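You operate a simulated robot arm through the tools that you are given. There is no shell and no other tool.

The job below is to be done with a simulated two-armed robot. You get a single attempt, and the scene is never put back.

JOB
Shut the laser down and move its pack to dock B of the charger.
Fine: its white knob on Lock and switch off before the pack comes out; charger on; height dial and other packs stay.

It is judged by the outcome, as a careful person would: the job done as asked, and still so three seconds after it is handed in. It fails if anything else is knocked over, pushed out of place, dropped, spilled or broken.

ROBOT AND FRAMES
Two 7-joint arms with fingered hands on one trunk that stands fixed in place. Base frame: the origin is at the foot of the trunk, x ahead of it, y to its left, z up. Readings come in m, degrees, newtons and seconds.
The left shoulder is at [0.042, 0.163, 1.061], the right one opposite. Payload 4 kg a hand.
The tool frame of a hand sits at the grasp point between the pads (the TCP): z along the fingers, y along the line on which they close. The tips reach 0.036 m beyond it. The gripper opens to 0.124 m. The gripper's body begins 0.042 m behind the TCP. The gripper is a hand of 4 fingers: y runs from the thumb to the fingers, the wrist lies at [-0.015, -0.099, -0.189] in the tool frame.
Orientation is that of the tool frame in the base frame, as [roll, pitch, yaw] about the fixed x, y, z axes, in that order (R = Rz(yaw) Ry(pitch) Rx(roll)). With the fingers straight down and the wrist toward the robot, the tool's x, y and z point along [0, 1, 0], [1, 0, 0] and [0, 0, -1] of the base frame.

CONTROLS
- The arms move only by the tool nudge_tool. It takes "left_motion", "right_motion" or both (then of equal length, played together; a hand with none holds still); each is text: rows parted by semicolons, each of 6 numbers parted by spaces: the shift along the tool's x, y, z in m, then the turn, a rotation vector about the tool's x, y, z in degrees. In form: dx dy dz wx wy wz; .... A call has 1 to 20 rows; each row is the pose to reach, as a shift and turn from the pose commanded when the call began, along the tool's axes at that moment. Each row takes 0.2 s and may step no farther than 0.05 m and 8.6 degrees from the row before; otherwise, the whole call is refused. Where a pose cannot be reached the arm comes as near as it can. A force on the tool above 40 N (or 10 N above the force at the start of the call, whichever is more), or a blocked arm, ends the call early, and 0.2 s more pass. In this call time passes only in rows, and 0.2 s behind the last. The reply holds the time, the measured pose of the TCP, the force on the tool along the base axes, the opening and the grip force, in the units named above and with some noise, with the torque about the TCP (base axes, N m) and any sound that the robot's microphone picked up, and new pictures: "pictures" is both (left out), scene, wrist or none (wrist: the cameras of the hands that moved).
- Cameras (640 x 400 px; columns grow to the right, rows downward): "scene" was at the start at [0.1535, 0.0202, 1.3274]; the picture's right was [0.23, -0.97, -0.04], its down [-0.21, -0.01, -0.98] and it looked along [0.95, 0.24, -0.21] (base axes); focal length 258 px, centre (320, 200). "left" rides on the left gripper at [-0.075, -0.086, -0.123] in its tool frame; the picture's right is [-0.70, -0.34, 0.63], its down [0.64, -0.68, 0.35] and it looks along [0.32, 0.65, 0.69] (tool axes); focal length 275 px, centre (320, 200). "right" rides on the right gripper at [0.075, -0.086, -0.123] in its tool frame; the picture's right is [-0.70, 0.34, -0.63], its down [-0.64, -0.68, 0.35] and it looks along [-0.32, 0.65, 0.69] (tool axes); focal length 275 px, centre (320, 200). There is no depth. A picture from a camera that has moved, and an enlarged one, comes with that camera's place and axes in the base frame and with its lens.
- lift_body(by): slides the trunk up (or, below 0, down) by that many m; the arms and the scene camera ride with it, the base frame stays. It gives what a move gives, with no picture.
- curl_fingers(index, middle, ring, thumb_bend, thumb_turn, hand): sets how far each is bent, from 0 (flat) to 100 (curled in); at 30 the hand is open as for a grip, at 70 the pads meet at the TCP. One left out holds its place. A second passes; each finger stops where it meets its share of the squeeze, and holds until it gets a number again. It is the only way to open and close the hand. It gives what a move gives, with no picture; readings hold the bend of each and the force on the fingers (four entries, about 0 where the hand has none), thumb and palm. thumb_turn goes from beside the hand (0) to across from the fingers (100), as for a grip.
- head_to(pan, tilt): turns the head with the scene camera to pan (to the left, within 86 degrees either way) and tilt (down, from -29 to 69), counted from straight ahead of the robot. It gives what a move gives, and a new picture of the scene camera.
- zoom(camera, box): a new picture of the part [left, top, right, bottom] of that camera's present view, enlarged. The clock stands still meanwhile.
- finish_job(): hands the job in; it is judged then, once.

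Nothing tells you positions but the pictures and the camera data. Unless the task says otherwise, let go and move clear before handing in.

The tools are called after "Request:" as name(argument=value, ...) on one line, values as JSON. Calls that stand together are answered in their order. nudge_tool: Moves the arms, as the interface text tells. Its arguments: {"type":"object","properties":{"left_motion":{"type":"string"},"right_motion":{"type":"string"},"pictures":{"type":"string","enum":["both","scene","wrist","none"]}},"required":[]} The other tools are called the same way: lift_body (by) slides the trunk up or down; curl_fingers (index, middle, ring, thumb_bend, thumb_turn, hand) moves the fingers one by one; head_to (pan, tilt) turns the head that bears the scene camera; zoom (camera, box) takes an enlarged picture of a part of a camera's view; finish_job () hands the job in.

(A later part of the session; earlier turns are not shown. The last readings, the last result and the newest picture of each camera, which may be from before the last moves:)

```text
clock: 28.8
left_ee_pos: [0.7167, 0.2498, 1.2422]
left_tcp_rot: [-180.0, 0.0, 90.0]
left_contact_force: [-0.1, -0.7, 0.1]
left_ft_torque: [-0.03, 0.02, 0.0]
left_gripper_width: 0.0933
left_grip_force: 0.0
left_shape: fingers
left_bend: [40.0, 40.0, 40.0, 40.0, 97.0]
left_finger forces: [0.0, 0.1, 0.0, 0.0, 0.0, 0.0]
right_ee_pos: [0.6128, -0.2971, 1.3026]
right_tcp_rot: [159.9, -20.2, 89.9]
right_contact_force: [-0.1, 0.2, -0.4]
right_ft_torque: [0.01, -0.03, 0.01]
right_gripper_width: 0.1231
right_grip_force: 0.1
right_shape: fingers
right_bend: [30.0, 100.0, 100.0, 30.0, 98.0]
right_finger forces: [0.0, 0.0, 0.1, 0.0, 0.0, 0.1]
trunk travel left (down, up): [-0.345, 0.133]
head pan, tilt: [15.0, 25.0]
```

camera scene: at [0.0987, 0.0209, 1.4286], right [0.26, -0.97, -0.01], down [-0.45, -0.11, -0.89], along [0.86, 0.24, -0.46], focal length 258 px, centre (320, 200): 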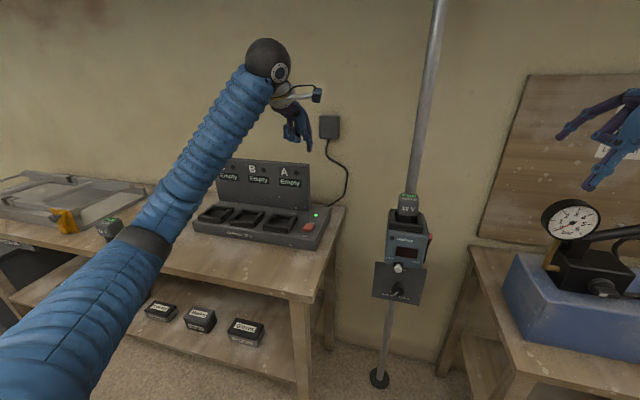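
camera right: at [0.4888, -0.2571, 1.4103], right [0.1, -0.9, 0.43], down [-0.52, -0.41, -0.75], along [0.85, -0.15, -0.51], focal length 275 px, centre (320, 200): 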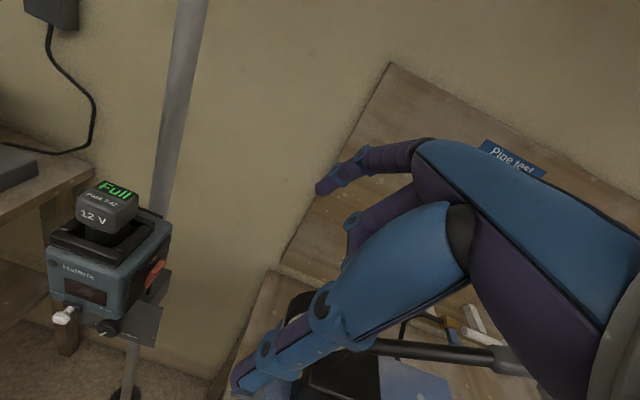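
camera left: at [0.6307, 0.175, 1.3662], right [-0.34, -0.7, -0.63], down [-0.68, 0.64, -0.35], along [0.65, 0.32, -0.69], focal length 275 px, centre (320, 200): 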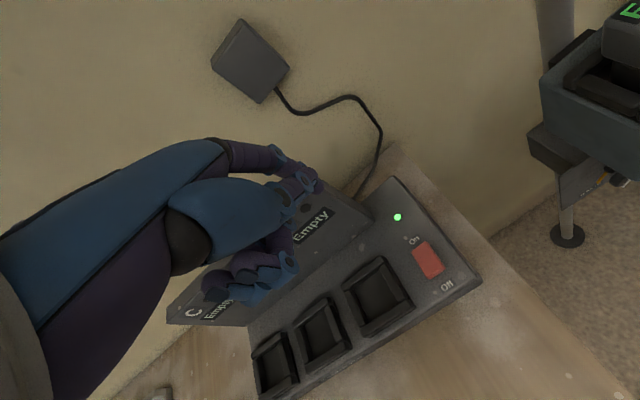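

The charger is staying on. The left hand is open to about 9 cm and clear, so I'll carry it over to a point well above the laser's pack and check alignment.

Request:
nudge_tool(left_motion="-0.0433 0.0099 0 0 0 0; -0.0866 0.0197 0 0 0 0; -0.1299 0.0296 0 0 0 0; -0.1731 0.0394 0 0 0 0; -0.2164 0.0493 0 0 0 0; -0.2597 0.0591 0 0 0 0; -0.303 0.069 0 0 0 0", pictures="both")

Request:
zoom(camera="right", box=[30, 100, 230, 260])

Request:
head_to(pan=-3, tilt=22)

Request:
zoom(camera="scene", box=[250, 80, 410, 240])

```text
clock: 30.4
left_ee_pos: [0.7864, -0.0535, 1.2411]
left_tcp_rot: [-179.9, -0.1, 90.0]
left_contact_force: [0.1, -1.2, 0.8]
left_ft_torque: [0.02, -0.01, 0.04]
left_gripper_width: 0.0933
left_grip_force: 0.1
left_shape: fingers
left_bend: [40.0, 40.0, 40.0, 40.0, 97.0]
left_finger forces: [0.0, 0.1, 0.0, 0.0, 0.0, 0.0]
right_ee_pos: [0.6128, -0.2972, 1.3025]
right_tcp_rot: [160.0, -20.3, 89.9]
right_contact_force: [-0.9, 0.0, 0.6]
right_ft_torque: [0.02, -0.02, 0.03]
right_gripper_width: 0.123
right_grip_force: 0.1
right_shape: fingers
right_bend: [30.0, 100.0, 100.0, 30.0, 98.0]
right_finger forces: [0.0, 0.1, 0.1, 0.0, 0.1, 0.0]
trunk travel left (down, up): [-0.345, 0.133]
head pan, tilt: [15.0, 25.0]
camera scene: at [0.1004, 0.0204, 1.4284], right [0.26, -0.97, -0.01], down [-0.45, -0.11, -0.89], along [0.86, 0.24, -0.46], focal length 258 px, centre (320, 200)
camera left: at [0.7021, -0.1277, 1.3644], right [-0.34, -0.7, -0.63], down [-0.68, 0.64, -0.34], along [0.65, 0.32, -0.69], focal length 275 px, centre (320, 200)
```

scene: 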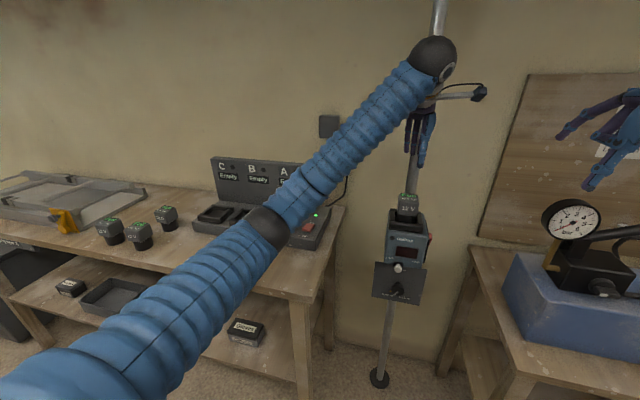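
left: 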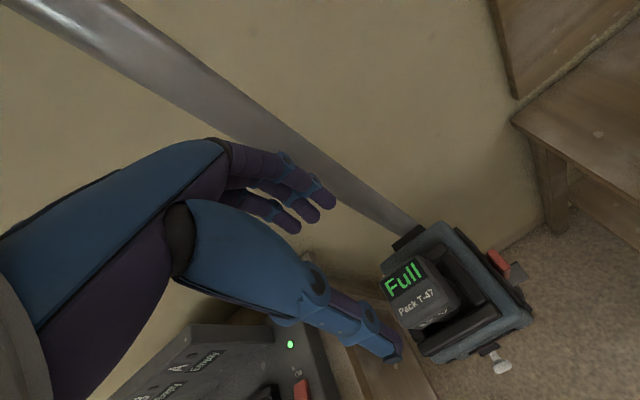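

```text
2.50 times, centred on (130, 180) of right
camera zoom: at [0.4908, -0.2574, 1.4093], right [0.1, -0.9, 0.43], down [-0.52, -0.41, -0.75], along [0.85, -0.15, -0.51], focal length 688 px, centre (795, 250)
```

zoom: 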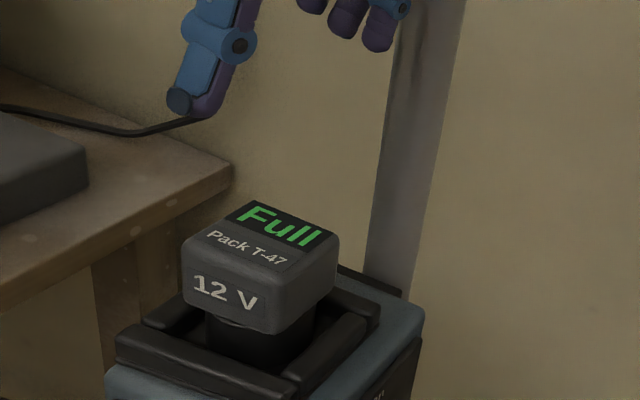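

```text
clock: 31.2
left_ee_pos: [0.786, -0.0522, 1.2416]
left_tcp_rot: [180.0, 0.0, 90.0]
left_contact_force: [0.0, 0.0, -0.7]
left_ft_torque: [-0.01, 0.01, -0.03]
left_gripper_width: 0.0934
left_grip_force: 0.1
left_shape: fingers
left_bend: [40.0, 40.0, 40.0, 40.0, 97.0]
left_finger forces: [0.0, 0.0, 0.0, 0.1, 0.0, 0.0]
right_ee_pos: [0.6111, -0.2979, 1.3032]
right_tcp_rot: [160.1, -20.3, 89.8]
right_contact_force: [-0.1, 0.3, 0.7]
right_ft_torque: [0.0, 0.0, -0.01]
right_gripper_width: 0.123
right_grip_force: 0.2
right_shape: fingers
right_bend: [30.0, 100.0, 100.0, 30.0, 98.0]
right_finger forces: [0.0, 0.0, 0.0, 0.0, 0.0, 0.0]
trunk travel left (down, up): [-0.345, 0.133]
head pan, tilt: [-3.0, 22.0]
camera scene: at [0.1041, -0.0067, 1.4331], right [-0.05, -1.0, 0.0], down [-0.41, 0.02, -0.91], along [0.91, -0.05, -0.42], focal length 258 px, centre (320, 200)
```

scene: 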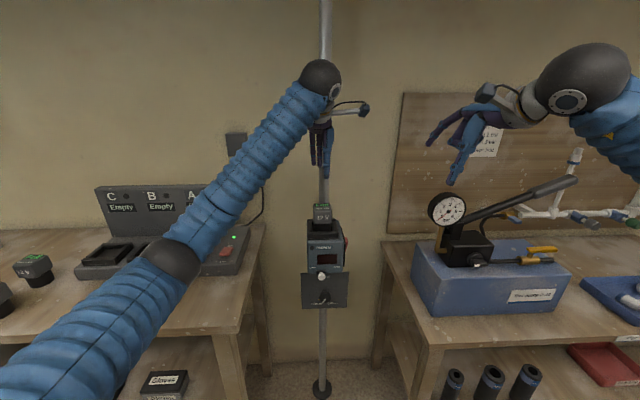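

```text
2.50 times, centred on (330, 160) of scene
camera zoom: at [0.1041, -0.0067, 1.4331], right [-0.05, -1.0, 0.0], down [-0.41, 0.02, -0.91], along [0.91, -0.05, -0.42], focal length 645 px, centre (295, 300)
```

zoom: 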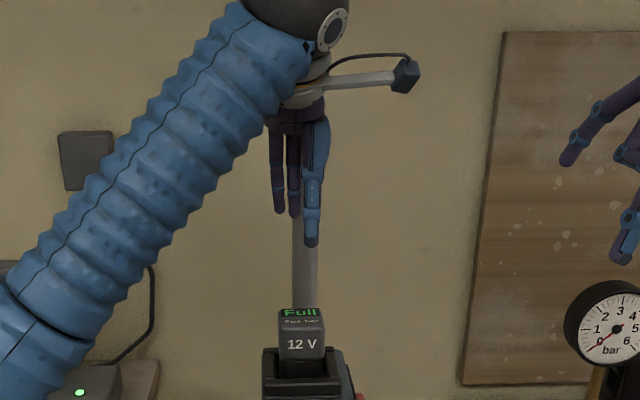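

The hand is centred above the pack and everything else is still in place. I'll zoom the wrist view to refine the pack's x position and check the gap to the pole behind it.

Request:
zoom(camera="left", box=[350, 200, 550, 390])

```text
2.11 times, centred on (450, 295) of left
camera zoom: at [0.7015, -0.1261, 1.3646], right [-0.34, -0.7, -0.63], down [-0.68, 0.64, -0.35], along [0.65, 0.32, -0.69], focal length 580 px, centre (46, 0)
```

zoom: 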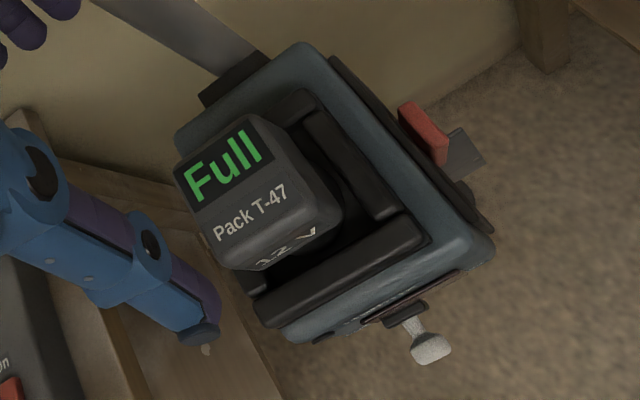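

The pack's top centre is at (0.786, -0.049), squared to the axes, and the pole leaves enough room behind the fingers. I'll descend straight down so the pads bracket the block, with the fingertips stopping above the socket rim.

Request:
nudge_tool(left_motion="0 0 0.04 0 0 0; 0 0 0.08 0 0 0; 0 0 0.115 0 0 0; 0 0 0.14 0 0 0; 0 0 0.155 0 0 0", pictures="both")

Request:
zoom(camera="scene", box=[270, 130, 390, 250])

Request:
zoom(camera="right", box=[30, 100, 230, 260])

```text
clock: 32.4
left_ee_pos: [0.7847, -0.0529, 1.0871]
left_tcp_rot: [179.9, 0.0, 90.0]
left_contact_force: [-0.4, 0.2, 0.2]
left_ft_torque: [0.03, -0.02, 0.01]
left_gripper_width: 0.0935
left_grip_force: 0.1
left_shape: fingers
left_bend: [40.0, 40.0, 40.0, 40.0, 97.0]
left_finger forces: [0.0, 0.1, 0.1, 0.0, 0.0, 0.0]
right_ee_pos: [0.6116, -0.2975, 1.3028]
right_tcp_rot: [160.0, -20.2, 89.8]
right_contact_force: [0.2, 0.8, 0.0]
right_ft_torque: [-0.01, 0.01, 0.03]
right_gripper_width: 0.123
right_grip_force: 0.1
right_shape: fingers
right_bend: [30.0, 100.0, 100.0, 30.0, 98.0]
right_finger forces: [0.0, 0.1, 0.0, 0.0, 0.0, 0.0]
trunk travel left (down, up): [-0.345, 0.133]
head pan, tilt: [-3.0, 22.0]
camera scene: at [0.1042, -0.0066, 1.4331], right [-0.05, -1.0, 0.0], down [-0.41, 0.02, -0.91], along [0.91, -0.05, -0.42], focal length 258 px, centre (320, 200)
camera left: at [0.7005, -0.1269, 1.21], right [-0.34, -0.7, -0.63], down [-0.68, 0.64, -0.35], along [0.65, 0.31, -0.69], focal length 275 px, centre (320, 200)
```

scene: 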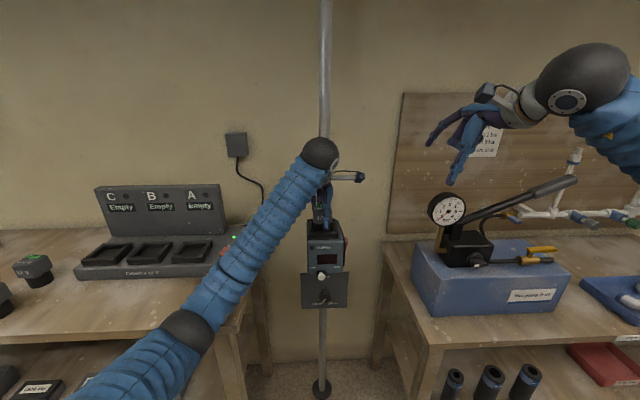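
left: 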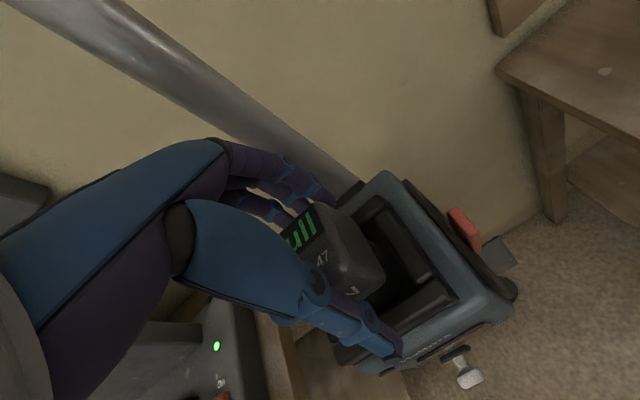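

```text
3.33 times, centred on (330, 190) of scene
camera zoom: at [0.1042, -0.0066, 1.4331], right [-0.05, -1.0, 0.0], down [-0.41, 0.02, -0.91], along [0.91, -0.05, -0.42], focal length 860 px, centre (287, 233)
```

zoom: 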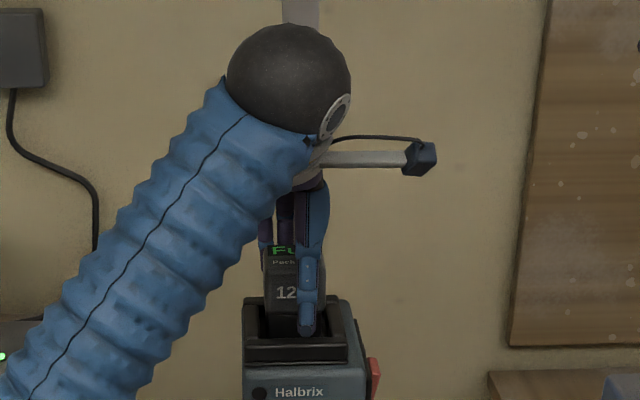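

```text
2.50 times, centred on (130, 180) of right
camera zoom: at [0.4904, -0.256, 1.4097], right [0.1, -0.9, 0.43], down [-0.52, -0.41, -0.75], along [0.85, -0.15, -0.51], focal length 688 px, centre (795, 250)
```

zoom: 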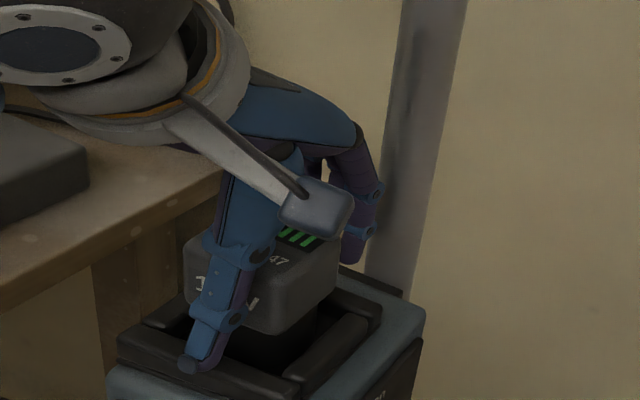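

The thumb is in front of the pack and the fingers are behind, all clear of the rim. I'll lower 4 mm more and start closing gradually.

Request:
nudge_tool(left_motion="0 0.001 0.004 0 0 0", pictures="none")

Request:
curl_fingers(hand="left", index=49, middle=49, ring=49, thumb_bend=49)

Request:
zoom(camera="left", box=[200, 120, 440, 380])

Request:
zoom(camera="right", box=[30, 100, 230, 260])

```text
clock: 32.8
left_ee_pos: [0.7862, -0.0524, 1.0845]
left_tcp_rot: [180.0, 0.0, 90.1]
left_contact_force: [0.0, 0.0, 0.2]
left_ft_torque: [0.01, 0.0, -0.04]
left_gripper_width: 0.0935
left_grip_force: 0.1
left_shape: fingers
left_bend: [40.0, 40.0, 40.0, 40.0, 97.0]
left_finger forces: [0.0, 0.0, 0.1, 0.0, 0.0, 0.1]
right_ee_pos: [0.6114, -0.2957, 1.3033]
right_tcp_rot: [160.1, -20.2, 89.8]
right_contact_force: [0.2, 0.1, 0.6]
right_ft_torque: [-0.01, 0.02, 0.0]
right_gripper_width: 0.123
right_grip_force: 0.0
right_shape: fingers
right_bend: [30.0, 100.0, 100.0, 30.0, 98.0]
right_finger forces: [0.1, 0.0, 0.0, 0.0, 0.0, 0.0]
trunk travel left (down, up): [-0.345, 0.133]
head pan, tilt: [-3.0, 22.0]
```

```text
clock: 33.8
left_ee_pos: [0.7861, -0.051, 1.0838]
left_tcp_rot: [180.0, 0.0, 89.9]
left_contact_force: [-2.5, -1.1, 1.5]
left_ft_torque: [-0.01, 0.02, 0.01]
left_gripper_width: 0.0672
left_grip_force: 2.0
left_shape: fingers
left_bend: [49.0, 49.0, 49.0, 49.0, 98.0]
left_finger forces: [0.0, 0.1, 0.0, 0.0, 3.3, 0.1]
right_ee_pos: [0.6105, -0.296, 1.3028]
right_tcp_rot: [159.9, -20.2, 89.8]
right_contact_force: [0.0, -0.1, 0.1]
right_ft_torque: [0.01, -0.02, -0.02]
right_gripper_width: 0.1233
right_grip_force: 0.2
right_shape: fingers
right_bend: [30.0, 100.0, 100.0, 30.0, 98.0]
right_finger forces: [0.0, 0.0, 0.0, 0.1, 0.0, 0.0]
trunk travel left (down, up): [-0.345, 0.133]
head pan, tilt: [-3.0, 22.0]
```

```text
1.54 times, centred on (320, 250) of left
camera zoom: at [0.701, -0.1266, 1.2068], right [-0.34, -0.7, -0.63], down [-0.68, 0.64, -0.35], along [0.65, 0.32, -0.69], focal length 424 px, centre (320, 123)
```

zoom: 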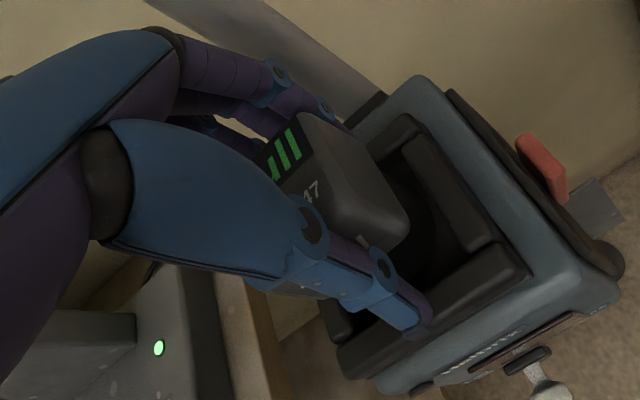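

```text
2.50 times, centred on (130, 180) of right
camera zoom: at [0.4898, -0.2561, 1.4099], right [0.1, -0.9, 0.43], down [-0.52, -0.41, -0.75], along [0.85, -0.15, -0.51], focal length 688 px, centre (795, 250)
```

zoom: 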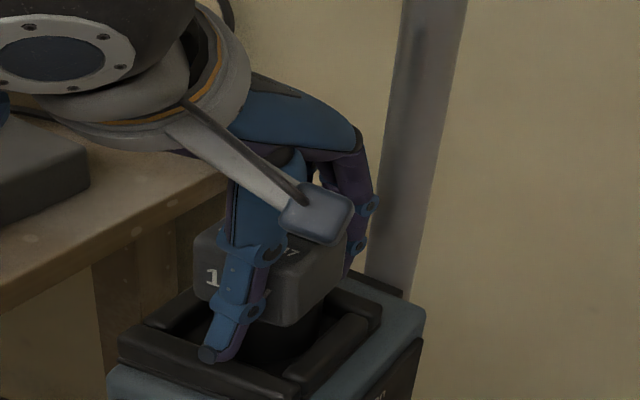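

The thumb has just touched the front face with 3 N while the fingers are still about 1 cm off the back. I'll shift the hand back 4 mm to centre it, then close to a firm grip.

Request:
nudge_tool(left_motion="0 -0.005 0 0 0 0", pictures="none")

Request:
curl_fingers(hand="left", index=56, middle=56, ring=56, thumb_bend=51)

```text
clock: 34.2
left_ee_pos: [0.7815, -0.0514, 1.0832]
left_tcp_rot: [-179.9, 0.1, 90.0]
left_contact_force: [1.0, -0.8, 0.7]
left_ft_torque: [0.01, -0.02, 0.01]
left_gripper_width: 0.0672
left_grip_force: 1.4
left_shape: fingers
left_bend: [48.0, 49.0, 49.0, 49.0, 98.0]
left_finger forces: [0.9, 0.6, 0.2, 0.1, 0.6, 0.1]
right_ee_pos: [0.6117, -0.297, 1.3035]
right_tcp_rot: [160.1, -20.3, 89.8]
right_contact_force: [-0.3, -0.8, 0.0]
right_ft_torque: [0.03, 0.01, -0.01]
right_gripper_width: 0.1232
right_grip_force: 0.1
right_shape: fingers
right_bend: [30.0, 100.0, 100.0, 30.0, 98.0]
right_finger forces: [0.0, 0.0, 0.1, 0.0, 0.1, 0.1]
trunk travel left (down, up): [-0.345, 0.133]
head pan, tilt: [-3.0, 22.0]
```

```text
clock: 35.2
left_ee_pos: [0.7813, -0.0521, 1.0845]
left_tcp_rot: [-180.0, 0.0, 90.0]
left_contact_force: [1.5, 1.0, 1.7]
left_ft_torque: [0.06, -0.26, 0.01]
left_gripper_width: 0.0643
left_grip_force: 12.0
left_shape: fingers
left_bend: [52.0, 53.0, 53.0, 49.0, 97.0]
left_finger forces: [5.1, 3.9, 3.3, 0.1, 10.7, 0.1]
right_ee_pos: [0.6126, -0.2977, 1.3035]
right_tcp_rot: [160.0, -20.2, 89.9]
right_contact_force: [-0.1, -0.1, 0.6]
right_ft_torque: [0.0, 0.01, -0.04]
right_gripper_width: 0.123
right_grip_force: 0.1
right_shape: fingers
right_bend: [30.0, 100.0, 100.0, 30.0, 98.0]
right_finger forces: [0.0, 0.1, 0.0, 0.1, 0.0, 0.0]
trunk travel left (down, up): [-0.345, 0.133]
head pan, tilt: [-3.0, 22.0]
```

The pack is gripped evenly at about 12 N. I'll firm the grip a bit before pulling.

Request:
curl_fingers(hand="left", index=63, middle=63, ring=63, thumb_bend=60)

Request:
zoom(camera="left", box=[200, 120, 440, 380])

Request:
zoom(camera="right", box=[30, 100, 230, 260])

```text
clock: 36.2
left_ee_pos: [0.7804, -0.0525, 1.0843]
left_tcp_rot: [180.0, 0.0, 90.0]
left_contact_force: [5.9, 2.0, 8.0]
left_ft_torque: [0.1, -0.52, -0.02]
left_gripper_width: 0.0603
left_grip_force: 28.0
left_shape: fingers
left_bend: [53.0, 56.0, 56.0, 54.0, 97.0]
left_finger forces: [12.2, 9.0, 8.9, 0.0, 25.3, 0.0]
right_ee_pos: [0.6116, -0.2972, 1.3033]
right_tcp_rot: [159.9, -20.2, 89.9]
right_contact_force: [-0.4, 0.0, -0.1]
right_ft_torque: [0.0, 0.0, 0.02]
right_gripper_width: 0.1232
right_grip_force: 0.0
right_shape: fingers
right_bend: [30.0, 100.0, 100.0, 30.0, 98.0]
right_finger forces: [0.0, 0.0, 0.1, 0.0, 0.1, 0.0]
trunk travel left (down, up): [-0.345, 0.133]
head pan, tilt: [-3.0, 22.0]
```

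```text
1.54 times, centred on (320, 250) of left
camera zoom: at [0.6967, -0.1262, 1.2067], right [-0.34, -0.7, -0.63], down [-0.68, 0.64, -0.35], along [0.65, 0.32, -0.69], focal length 424 px, centre (320, 123)
```

zoom: 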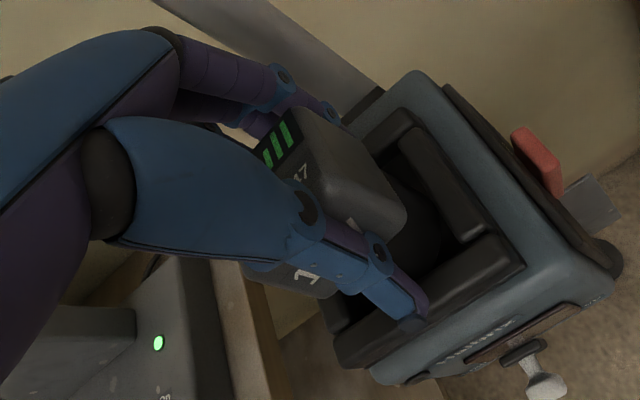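

```text
2.50 times, centred on (130, 180) of right
camera zoom: at [0.4902, -0.2559, 1.4098], right [0.1, -0.9, 0.43], down [-0.52, -0.41, -0.75], along [0.85, -0.15, -0.51], focal length 688 px, centre (795, 250)
```

zoom: 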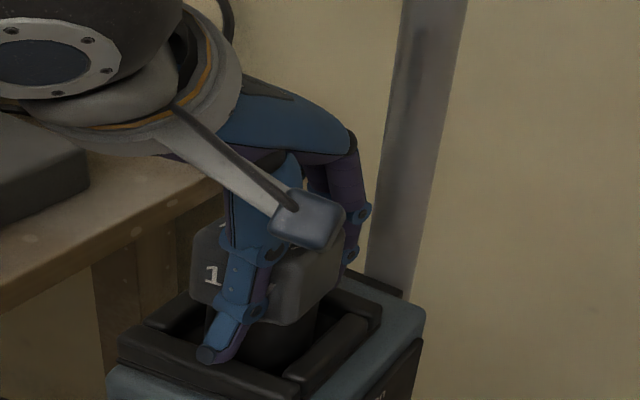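

The grip is at 28 N and the pack looks square in the hand. Now I'll lift slowly straight up.

Request:
nudge_tool(left_motion="0 0 -0.004 0 0 0; 0 0 -0.008 0 0 0; 0 0 -0.013 0 0 0; 0 0 -0.018 0 0 0; 0 0 -0.024 0 0 0; 0 0 -0.03 0 0 0", pictures="wrist")

Request:
zoom(camera="right", box=[30, 100, 230, 260])

Request:
zoom(camera="scene", box=[270, 130, 390, 250])

```text
clock: 37.6
left_ee_pos: [0.7816, -0.0522, 1.1131]
left_tcp_rot: [-179.9, 0.0, 90.1]
left_contact_force: [-0.8, 0.5, -4.0]
left_ft_torque: [-0.02, 0.02, 0.01]
left_gripper_width: 0.0601
left_grip_force: 27.3
left_shape: fingers
left_bend: [54.0, 56.0, 57.0, 54.0, 97.0]
left_finger forces: [11.0, 8.8, 7.5, 0.0, 26.3, 0.0]
right_ee_pos: [0.6116, -0.2967, 1.3035]
right_tcp_rot: [160.1, -20.2, 89.7]
right_contact_force: [0.3, -0.2, 0.3]
right_ft_torque: [0.02, 0.01, 0.04]
right_gripper_width: 0.1233
right_grip_force: 0.1
right_shape: fingers
right_bend: [30.0, 100.0, 100.0, 30.0, 98.0]
right_finger forces: [0.0, 0.1, 0.1, 0.0, 0.0, 0.0]
trunk travel left (down, up): [-0.345, 0.133]
head pan, tilt: [-3.0, 22.0]
camera left: at [0.6976, -0.127, 1.2359], right [-0.34, -0.7, -0.63], down [-0.68, 0.64, -0.35], along [0.65, 0.32, -0.69], focal length 275 px, centre (320, 200)
```

left: 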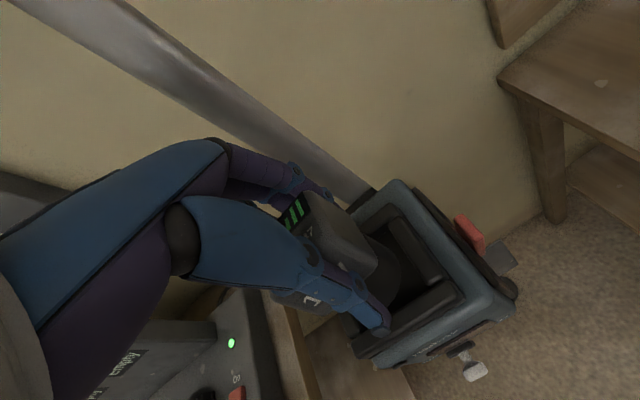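

```text
2.50 times, centred on (130, 180) of right
camera zoom: at [0.4904, -0.2562, 1.4096], right [0.1, -0.9, 0.43], down [-0.52, -0.41, -0.75], along [0.85, -0.15, -0.51], focal length 688 px, centre (795, 250)
```

zoom: 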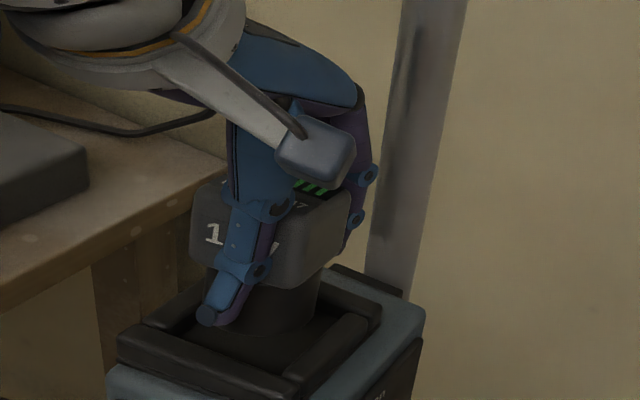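

```text
3.33 times, centred on (330, 190) of scene
camera zoom: at [0.1041, -0.0068, 1.4331], right [-0.05, -1.0, 0.0], down [-0.41, 0.02, -0.91], along [0.91, -0.05, -0.42], focal length 860 px, centre (287, 233)
```

zoom: 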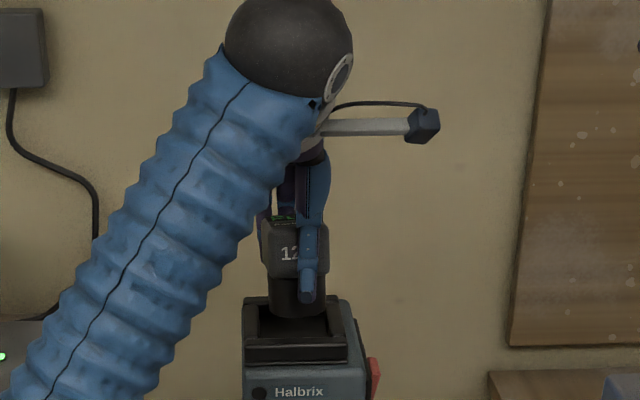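

The pack has come free cleanly (about 4 N of weight) and the laser hasn't moved. I'll continue up well clear of everything.

Request:
nudge_tool(left_motion="0 0 -0.025 0 0 0; 0 0 -0.055 0 0 0; 0 0 -0.085 0 0 0; 0 0 -0.11 0 0 0; 0 0 -0.125 0 0 0", pictures="both")

Request:
zoom(camera="right", box=[30, 40, 230, 260])

Request:
zoom(camera="scene", box=[260, 80, 400, 260])

```text
clock: 38.8
left_ee_pos: [0.7825, -0.0527, 1.2382]
left_tcp_rot: [-179.8, -0.1, 90.0]
left_contact_force: [0.4, -0.2, -2.8]
left_ft_torque: [-0.02, -0.01, -0.02]
left_gripper_width: 0.06
left_grip_force: 26.6
left_shape: fingers
left_bend: [54.0, 56.0, 57.0, 54.0, 97.0]
left_finger forces: [10.9, 8.7, 7.5, 0.1, 26.0, 0.0]
right_ee_pos: [0.6119, -0.2976, 1.3034]
right_tcp_rot: [159.9, -20.2, 89.9]
right_contact_force: [0.0, 0.4, -0.1]
right_ft_torque: [0.0, -0.01, -0.03]
right_gripper_width: 0.1232
right_grip_force: 0.0
right_shape: fingers
right_bend: [30.0, 100.0, 100.0, 30.0, 98.0]
right_finger forces: [0.0, 0.1, 0.1, 0.1, 0.0, 0.0]
trunk travel left (down, up): [-0.345, 0.133]
head pan, tilt: [-3.0, 22.0]
camera scene: at [0.1042, -0.0068, 1.4331], right [-0.05, -1.0, 0.0], down [-0.41, 0.02, -0.91], along [0.91, -0.05, -0.42], focal length 258 px, centre (320, 200)
camera left: at [0.6974, -0.1267, 1.3612], right [-0.34, -0.7, -0.63], down [-0.68, 0.64, -0.35], along [0.65, 0.32, -0.69], focal length 275 px, centre (320, 200)
```

scene: 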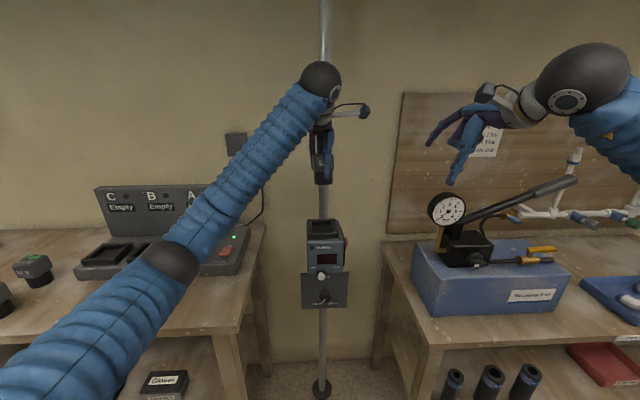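
left: 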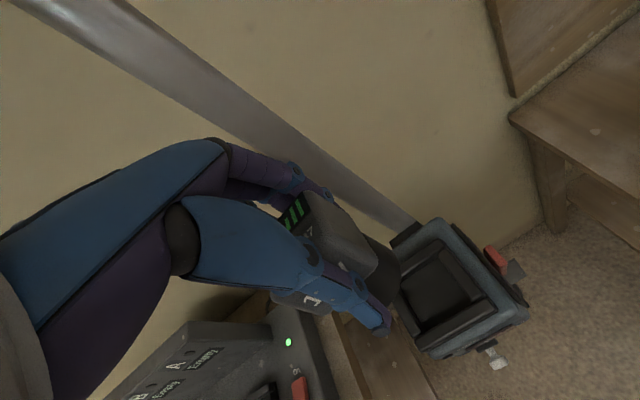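

```text
1.82 times, centred on (130, 150) of right
camera zoom: at [0.4904, -0.2562, 1.4096], right [0.1, -0.9, 0.43], down [-0.52, -0.41, -0.75], along [0.85, -0.15, -0.51], focal length 500 px, centre (666, 291)
```

zoom: 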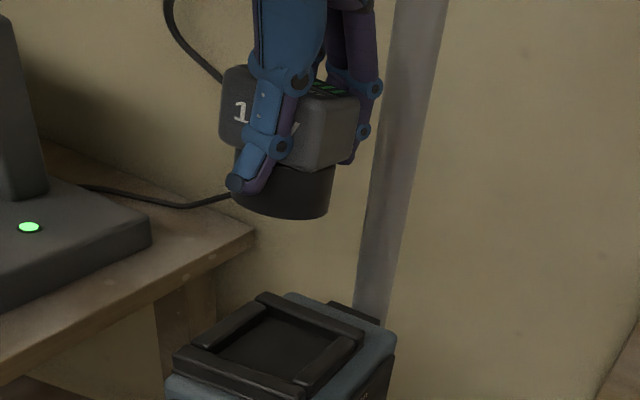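

```text
2.22 times, centred on (330, 170) of scene
camera zoom: at [0.1042, -0.0068, 1.4331], right [-0.05, -1.0, 0.0], down [-0.41, 0.02, -0.91], along [0.91, -0.05, -0.42], focal length 573 px, centre (298, 267)
```

zoom: 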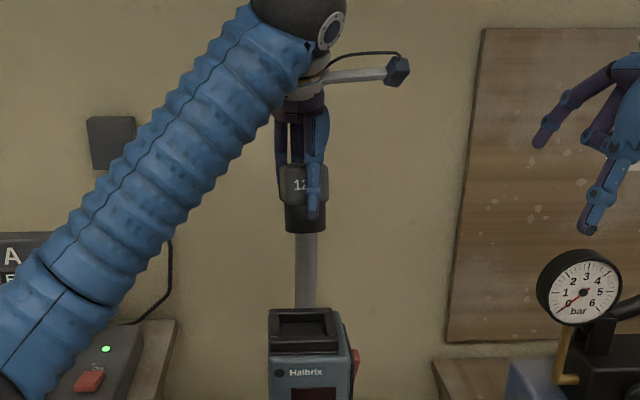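

The pack is held upright with its round plug pointing down, and the laser socket is empty and intact. Before transit I'll take close looks at the laser socket and the charger so I can compare their heights.

Request:
zoom(camera="left", box=[370, 200, 550, 380])

Request:
zoom(camera="right", box=[70, 140, 190, 230])

Request:
zoom(camera="scene", box=[280, 200, 370, 320])

```text
2.22 times, centred on (460, 290) of left
camera zoom: at [0.6974, -0.1267, 1.3612], right [-0.34, -0.7, -0.63], down [-0.68, 0.64, -0.35], along [0.65, 0.32, -0.69], focal length 612 px, centre (9, 0)
```

zoom: 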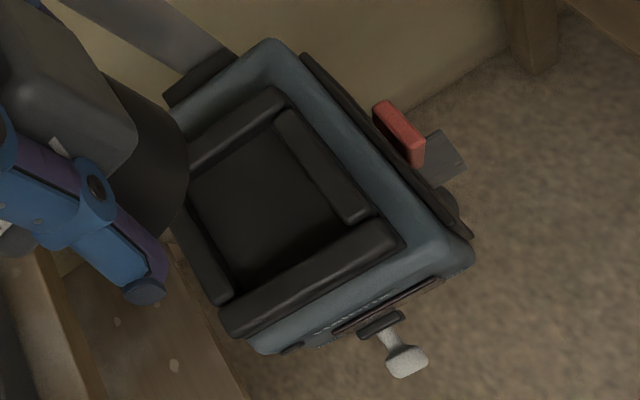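

```text
4.44 times, centred on (130, 185) of right
camera zoom: at [0.4904, -0.2562, 1.4096], right [0.1, -0.9, 0.43], down [-0.52, -0.41, -0.75], along [0.85, -0.15, -0.51], focal length 1224 px, centre (1164, 267)
```

zoom: 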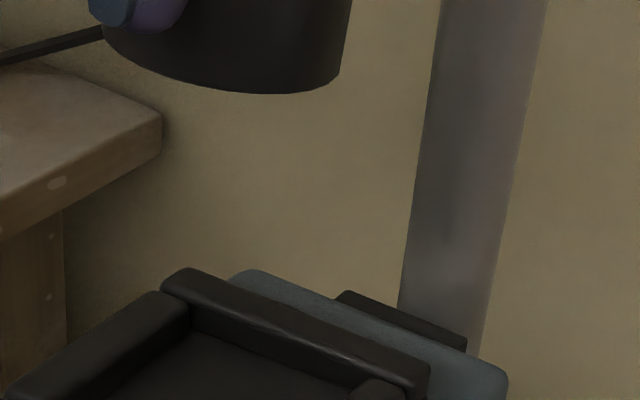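

```text
3.33 times, centred on (325, 260) of scene
camera zoom: at [0.1042, -0.0068, 1.4331], right [-0.05, -1.0, 0.0], down [-0.41, 0.02, -0.91], along [0.91, -0.05, -0.42], focal length 860 px, centre (303, 0)
```

zoom: 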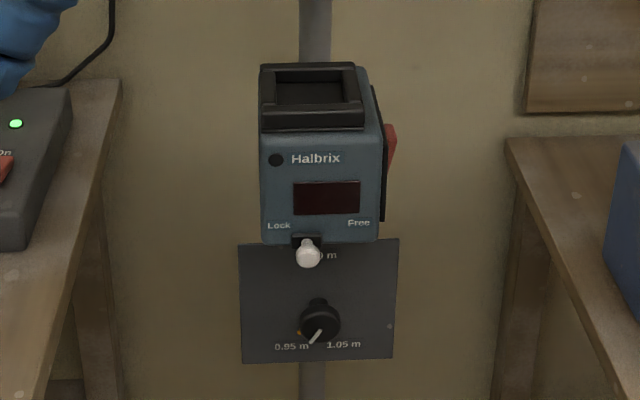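

The laser rim top is at about z 1.033, and the hole is about 6 cm across for the roughly 5.2 cm plug. With the charger rim near 0.965, the seated hand height should be about 1.016. I'll carry the pack left at this safe height toward dock B, checking halfway.

Request:
nudge_tool(left_motion="0.02 0 0 0 0 0; 0.05 -0.001 0 0 0 0; 0.085 -0.002 0 0 0 0; 0.12 -0.003 0 0 0 0; 0.155 -0.004 0 0 0 0; 0.19 -0.005 0 0 0 0; 0.225 -0.006 0 0 0 0; 0.255 -0.007 0 0 0 0; 0.275 -0.007 0 0 0 0", pictures="none")

Request:
head_to(pan=28, tilt=25)

```text
clock: 40.8
left_ee_pos: [0.7747, 0.223, 1.2384]
left_tcp_rot: [-179.9, 0.0, 90.0]
left_contact_force: [0.0, -0.2, -2.8]
left_ft_torque: [-0.01, 0.02, 0.0]
left_gripper_width: 0.0601
left_grip_force: 26.0
left_shape: fingers
left_bend: [54.0, 57.0, 57.0, 54.0, 97.0]
left_finger forces: [10.8, 8.6, 7.2, 0.1, 25.7, 0.0]
right_ee_pos: [0.6121, -0.296, 1.3025]
right_tcp_rot: [160.0, -20.2, 89.9]
right_contact_force: [-0.3, 0.0, -0.4]
right_ft_torque: [0.01, 0.01, 0.02]
right_gripper_width: 0.123
right_grip_force: 0.0
right_shape: fingers
right_bend: [30.0, 100.0, 100.0, 30.0, 98.0]
right_finger forces: [0.0, 0.1, 0.1, 0.1, 0.0, 0.0]
trunk travel left (down, up): [-0.345, 0.133]
head pan, tilt: [-3.0, 22.0]
```

```text
clock: 41.7
left_ee_pos: [0.7755, 0.2219, 1.2383]
left_tcp_rot: [-179.9, 0.0, 90.0]
left_contact_force: [1.0, -0.8, -2.9]
left_ft_torque: [-0.03, 0.01, 0.02]
left_gripper_width: 0.06
left_grip_force: 25.8
left_shape: fingers
left_bend: [54.0, 57.0, 57.0, 54.0, 97.0]
left_finger forces: [10.8, 8.5, 7.3, 0.0, 25.7, 0.0]
right_ee_pos: [0.6126, -0.2956, 1.3035]
right_tcp_rot: [160.0, -20.2, 89.8]
right_contact_force: [0.2, 0.4, 0.1]
right_ft_torque: [-0.02, 0.0, 0.02]
right_gripper_width: 0.1232
right_grip_force: 0.1
right_shape: fingers
right_bend: [30.0, 100.0, 100.0, 30.0, 98.0]
right_finger forces: [0.0, 0.0, 0.1, 0.0, 0.1, 0.1]
trunk travel left (down, up): [-0.345, 0.133]
head pan, tilt: [28.0, 25.0]
camera scene: at [0.0928, 0.0416, 1.4287], right [0.47, -0.88, -0.02], down [-0.41, -0.2, -0.89], along [0.78, 0.42, -0.46], focal length 258 px, centre (320, 200)
```

scene: 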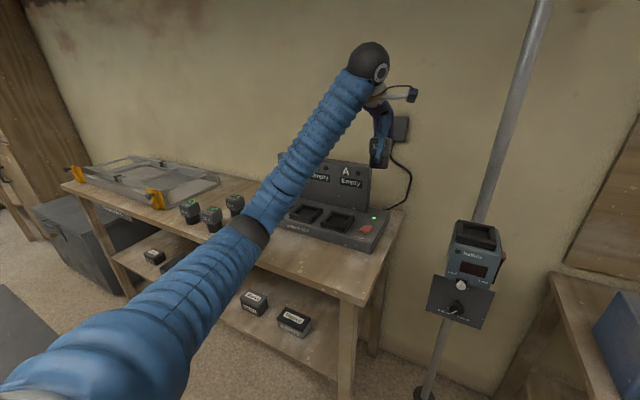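

The arm is well above the bench packs, with the elbow around z 1.15. I'll continue to directly above dock B.

Request:
nudge_tool(left_motion="0.02 0 0 0 0 0; 0.05 -0.001 0 0 0 0; 0.085 -0.002 0 0 0 0; 0.12 -0.003 0 0 0 0; 0.155 -0.004 0 0 0 0; 0.19 -0.005 0 0 0 0; 0.225 -0.005 0 0 0 0; 0.248 -0.005 0 0 0 0", pictures="both")

Request:
zoom(camera="scene", box=[220, 90, 400, 260])

Request:
zoom(camera="left", box=[260, 120, 520, 380])

```text
clock: 43.5
left_ee_pos: [0.7716, 0.4719, 1.2382]
left_tcp_rot: [-179.8, 0.1, 90.0]
left_contact_force: [0.1, -0.3, -3.0]
left_ft_torque: [-0.01, -0.03, -0.01]
left_gripper_width: 0.0597
left_grip_force: 26.4
left_shape: fingers
left_bend: [54.0, 57.0, 57.0, 54.0, 97.0]
left_finger forces: [10.8, 8.4, 7.4, 0.0, 25.5, 0.1]
right_ee_pos: [0.6127, -0.2959, 1.3037]
right_tcp_rot: [160.0, -20.2, 89.9]
right_contact_force: [1.1, -0.2, 0.7]
right_ft_torque: [0.01, 0.03, -0.01]
right_gripper_width: 0.1231
right_grip_force: 0.1
right_shape: fingers
right_bend: [30.0, 100.0, 100.0, 30.0, 98.0]
right_finger forces: [0.0, 0.0, 0.0, 0.0, 0.0, 0.0]
trunk travel left (down, up): [-0.345, 0.133]
head pan, tilt: [28.0, 25.0]
camera scene: at [0.0927, 0.0422, 1.4287], right [0.47, -0.88, -0.02], down [-0.41, -0.2, -0.89], along [0.78, 0.42, -0.46], focal length 258 px, centre (320, 200)
camera left: at [0.6857, 0.3974, 1.3603], right [-0.34, -0.7, -0.63], down [-0.68, 0.64, -0.35], along [0.65, 0.31, -0.69], focal length 275 px, centre (320, 200)
```

scene: 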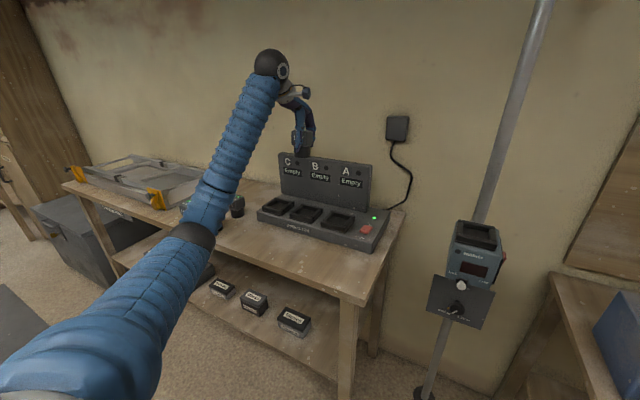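
left: 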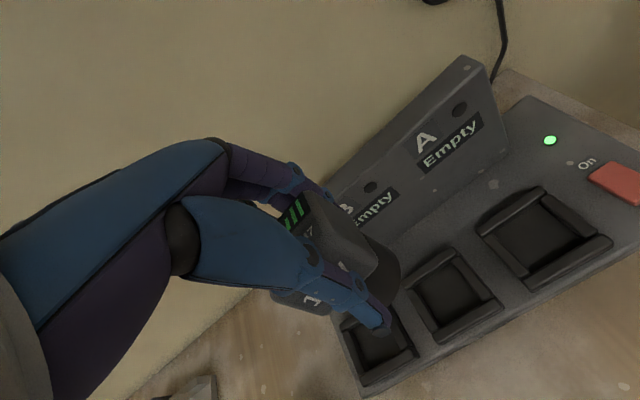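

```text
2.35 times, centred on (310, 175) of scene
camera zoom: at [0.0927, 0.0422, 1.4287], right [0.47, -0.88, -0.02], down [-0.41, -0.2, -0.89], along [0.78, 0.42, -0.46], focal length 607 px, centre (344, 259)
```

zoom: 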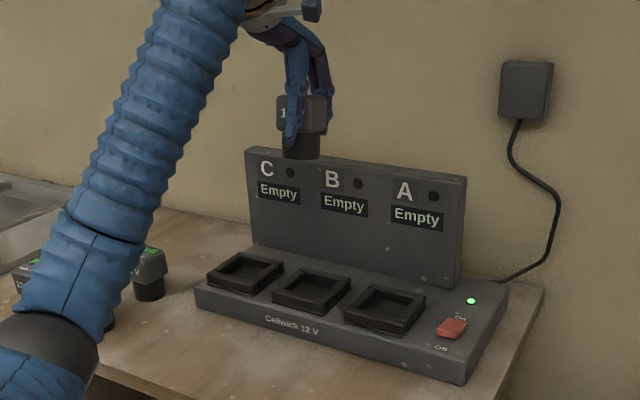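

```text
1.54 times, centred on (390, 250) of left
camera zoom: at [0.6857, 0.3974, 1.3603], right [-0.34, -0.7, -0.63], down [-0.68, 0.64, -0.35], along [0.65, 0.31, -0.69], focal length 424 px, centre (212, 123)
```

zoom: 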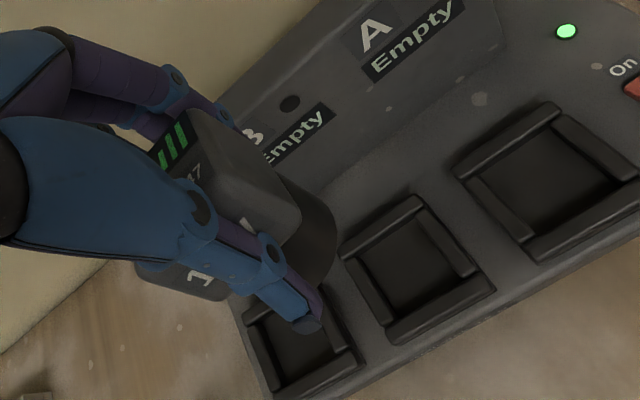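

I'm above dock B with the pack level. I'll lower it until the plug is about 2 cm above the dock rim, then check alignment closely.

Request:
nudge_tool(left_motion="-0.001 0.001 0.035 0 0 0; -0.002 0.002 0.075 0 0 0; -0.003 0.002 0.115 0 0 0; -0.003 0.002 0.15 0 0 0; -0.003 0.002 0.175 0 0 0; -0.003 0.002 0.188 0 0 0", pictures="both")

Request:
zoom(camera="scene", box=[250, 150, 370, 250])

Request:
zoom(camera="left", box=[260, 160, 500, 380])

```text
clock: 44.9
left_ee_pos: [0.7715, 0.4676, 1.0492]
left_tcp_rot: [179.9, 0.0, 90.0]
left_contact_force: [0.6, -0.1, -2.8]
left_ft_torque: [0.02, 0.04, 0.0]
left_gripper_width: 0.06
left_grip_force: 26.1
left_shape: fingers
left_bend: [55.0, 57.0, 57.0, 54.0, 97.0]
left_finger forces: [10.6, 8.3, 7.2, 0.1, 25.5, 0.0]
right_ee_pos: [0.6125, -0.2959, 1.303]
right_tcp_rot: [159.9, -20.2, 89.9]
right_contact_force: [0.1, 0.2, 0.8]
right_ft_torque: [-0.03, -0.01, 0.02]
right_gripper_width: 0.1232
right_grip_force: 0.1
right_shape: fingers
right_bend: [30.0, 100.0, 100.0, 30.0, 98.0]
right_finger forces: [0.0, 0.0, 0.0, 0.0, 0.0, 0.0]
trunk travel left (down, up): [-0.345, 0.133]
head pan, tilt: [28.0, 25.0]
camera scene: at [0.0928, 0.042, 1.4287], right [0.47, -0.88, -0.02], down [-0.41, -0.2, -0.89], along [0.78, 0.43, -0.46], focal length 258 px, centre (320, 200)
camera left: at [0.6875, 0.3937, 1.1723], right [-0.34, -0.7, -0.63], down [-0.68, 0.64, -0.35], along [0.65, 0.32, -0.69], focal length 275 px, centre (320, 200)
```

scene: 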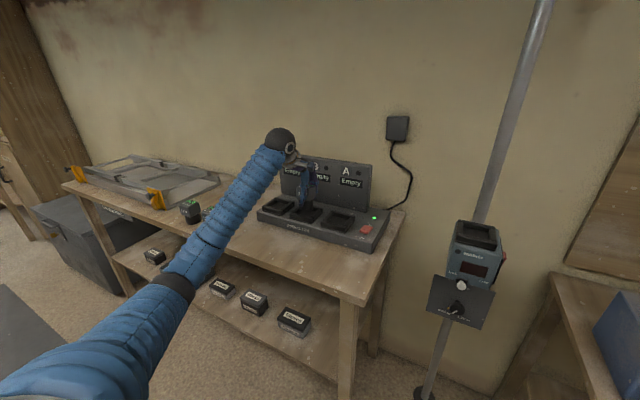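
left: 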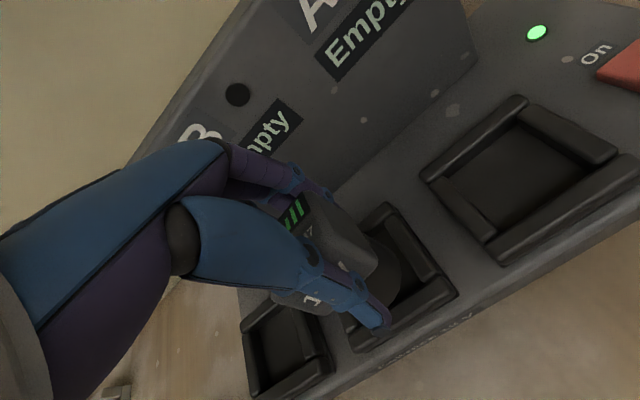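

```text
4.00 times, centred on (310, 200) of scene
camera zoom: at [0.0928, 0.042, 1.4287], right [0.47, -0.88, -0.02], down [-0.41, -0.2, -0.89], along [0.78, 0.43, -0.46], focal length 1032 px, centre (360, 200)
```

zoom: 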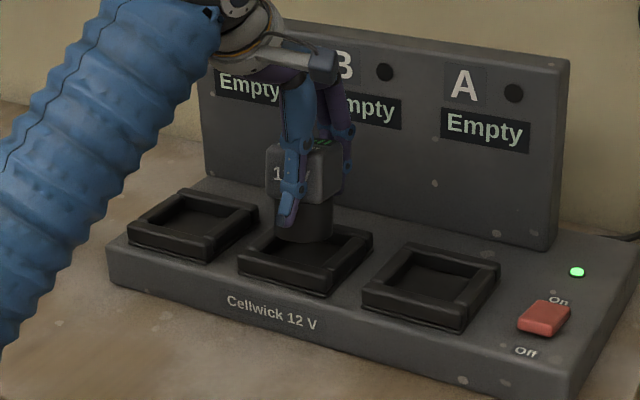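

```text
1.82 times, centred on (380, 270) of left
camera zoom: at [0.6875, 0.3937, 1.1723], right [-0.34, -0.7, -0.63], down [-0.68, 0.64, -0.35], along [0.65, 0.32, -0.69], focal length 500 px, centre (211, 73)
```

zoom: 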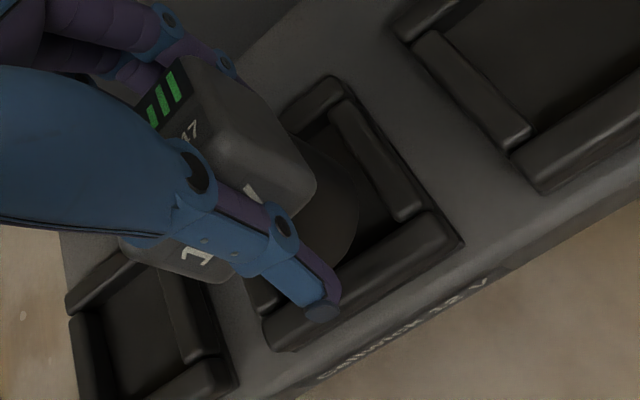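

The plug is about 2 cm above dock B's rim, and my corner estimates suggest it may be a few mm too near and too far right. I'll zoom in tightly to measure this.

Request:
zoom(camera="scene", box=[275, 180, 345, 230])

Request:
zoom(camera="left", box=[330, 190, 470, 350])

```text
8.00 times, centred on (310, 205) of scene
camera zoom: at [0.0928, 0.042, 1.4287], right [0.47, -0.88, -0.02], down [-0.41, -0.2, -0.89], along [0.78, 0.43, -0.46], focal length 2063 px, centre (400, 160)
```

zoom: 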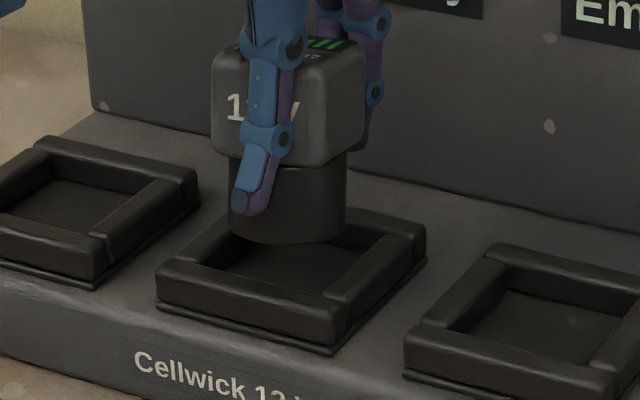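

```text
2.50 times, centred on (400, 270) of left
camera zoom: at [0.6875, 0.3937, 1.1723], right [-0.34, -0.7, -0.63], down [-0.68, 0.64, -0.35], along [0.65, 0.32, -0.69], focal length 688 px, centre (120, 25)
```

zoom: 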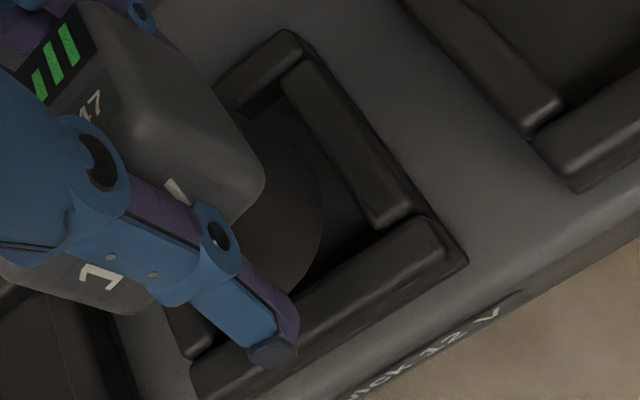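

By comparing the plug and rim in both cameras, I put dock B's centre at about (0.777, 0.472, rim 0.968), with the plug roughly 7 mm short in x and 5 mm in y. I'll apply that correction, lower a bit, and re-check.

Request:
nudge_tool(left_motion="0.0025 0.0035 0 0 0 0; 0.005 0.007 0.004 0 0 0; 0.005 0.007 0.012 0 0 0", pictures="none")

Request:
zoom(camera="scene", box=[275, 180, 345, 230])

Request:
zoom(camera="left", box=[330, 190, 470, 350])

```text
clock: 45.7
left_ee_pos: [0.7784, 0.4725, 1.0361]
left_tcp_rot: [-179.9, 0.0, 90.0]
left_contact_force: [-0.1, -0.4, -3.2]
left_ft_torque: [0.0, 0.01, 0.01]
left_gripper_width: 0.0596
left_grip_force: 25.7
left_shape: fingers
left_bend: [55.0, 57.0, 57.0, 54.0, 97.0]
left_finger forces: [10.6, 8.3, 7.2, 0.1, 25.3, 0.0]
right_ee_pos: [0.6116, -0.2962, 1.3029]
right_tcp_rot: [160.0, -20.2, 89.9]
right_contact_force: [0.8, -0.3, -0.4]
right_ft_torque: [0.03, 0.0, 0.01]
right_gripper_width: 0.1231
right_grip_force: 0.1
right_shape: fingers
right_bend: [30.0, 100.0, 100.0, 30.0, 98.0]
right_finger forces: [0.0, 0.1, 0.0, 0.0, 0.0, 0.0]
trunk travel left (down, up): [-0.345, 0.133]
head pan, tilt: [28.0, 25.0]
```

```text
8.00 times, centred on (310, 205) of scene
camera zoom: at [0.0928, 0.042, 1.4287], right [0.47, -0.88, -0.02], down [-0.41, -0.2, -0.89], along [0.78, 0.43, -0.46], focal length 2063 px, centre (400, 160)
```

zoom: 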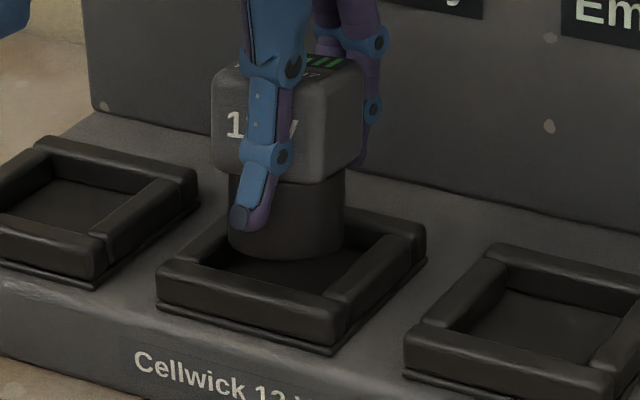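

```text
2.50 times, centred on (400, 270) of left
camera zoom: at [0.6939, 0.3987, 1.1602], right [-0.34, -0.7, -0.63], down [-0.68, 0.64, -0.35], along [0.65, 0.32, -0.69], focal length 688 px, centre (120, 25)
```

zoom: 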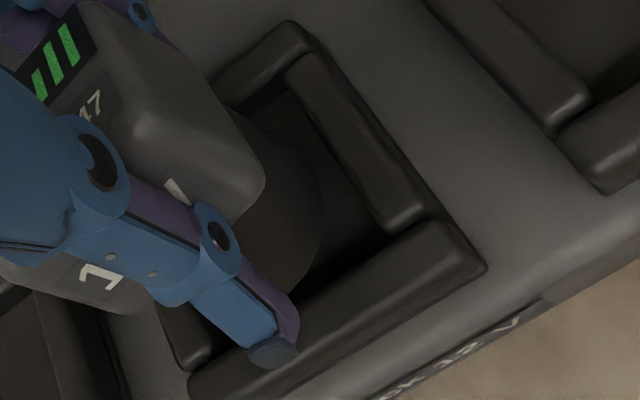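

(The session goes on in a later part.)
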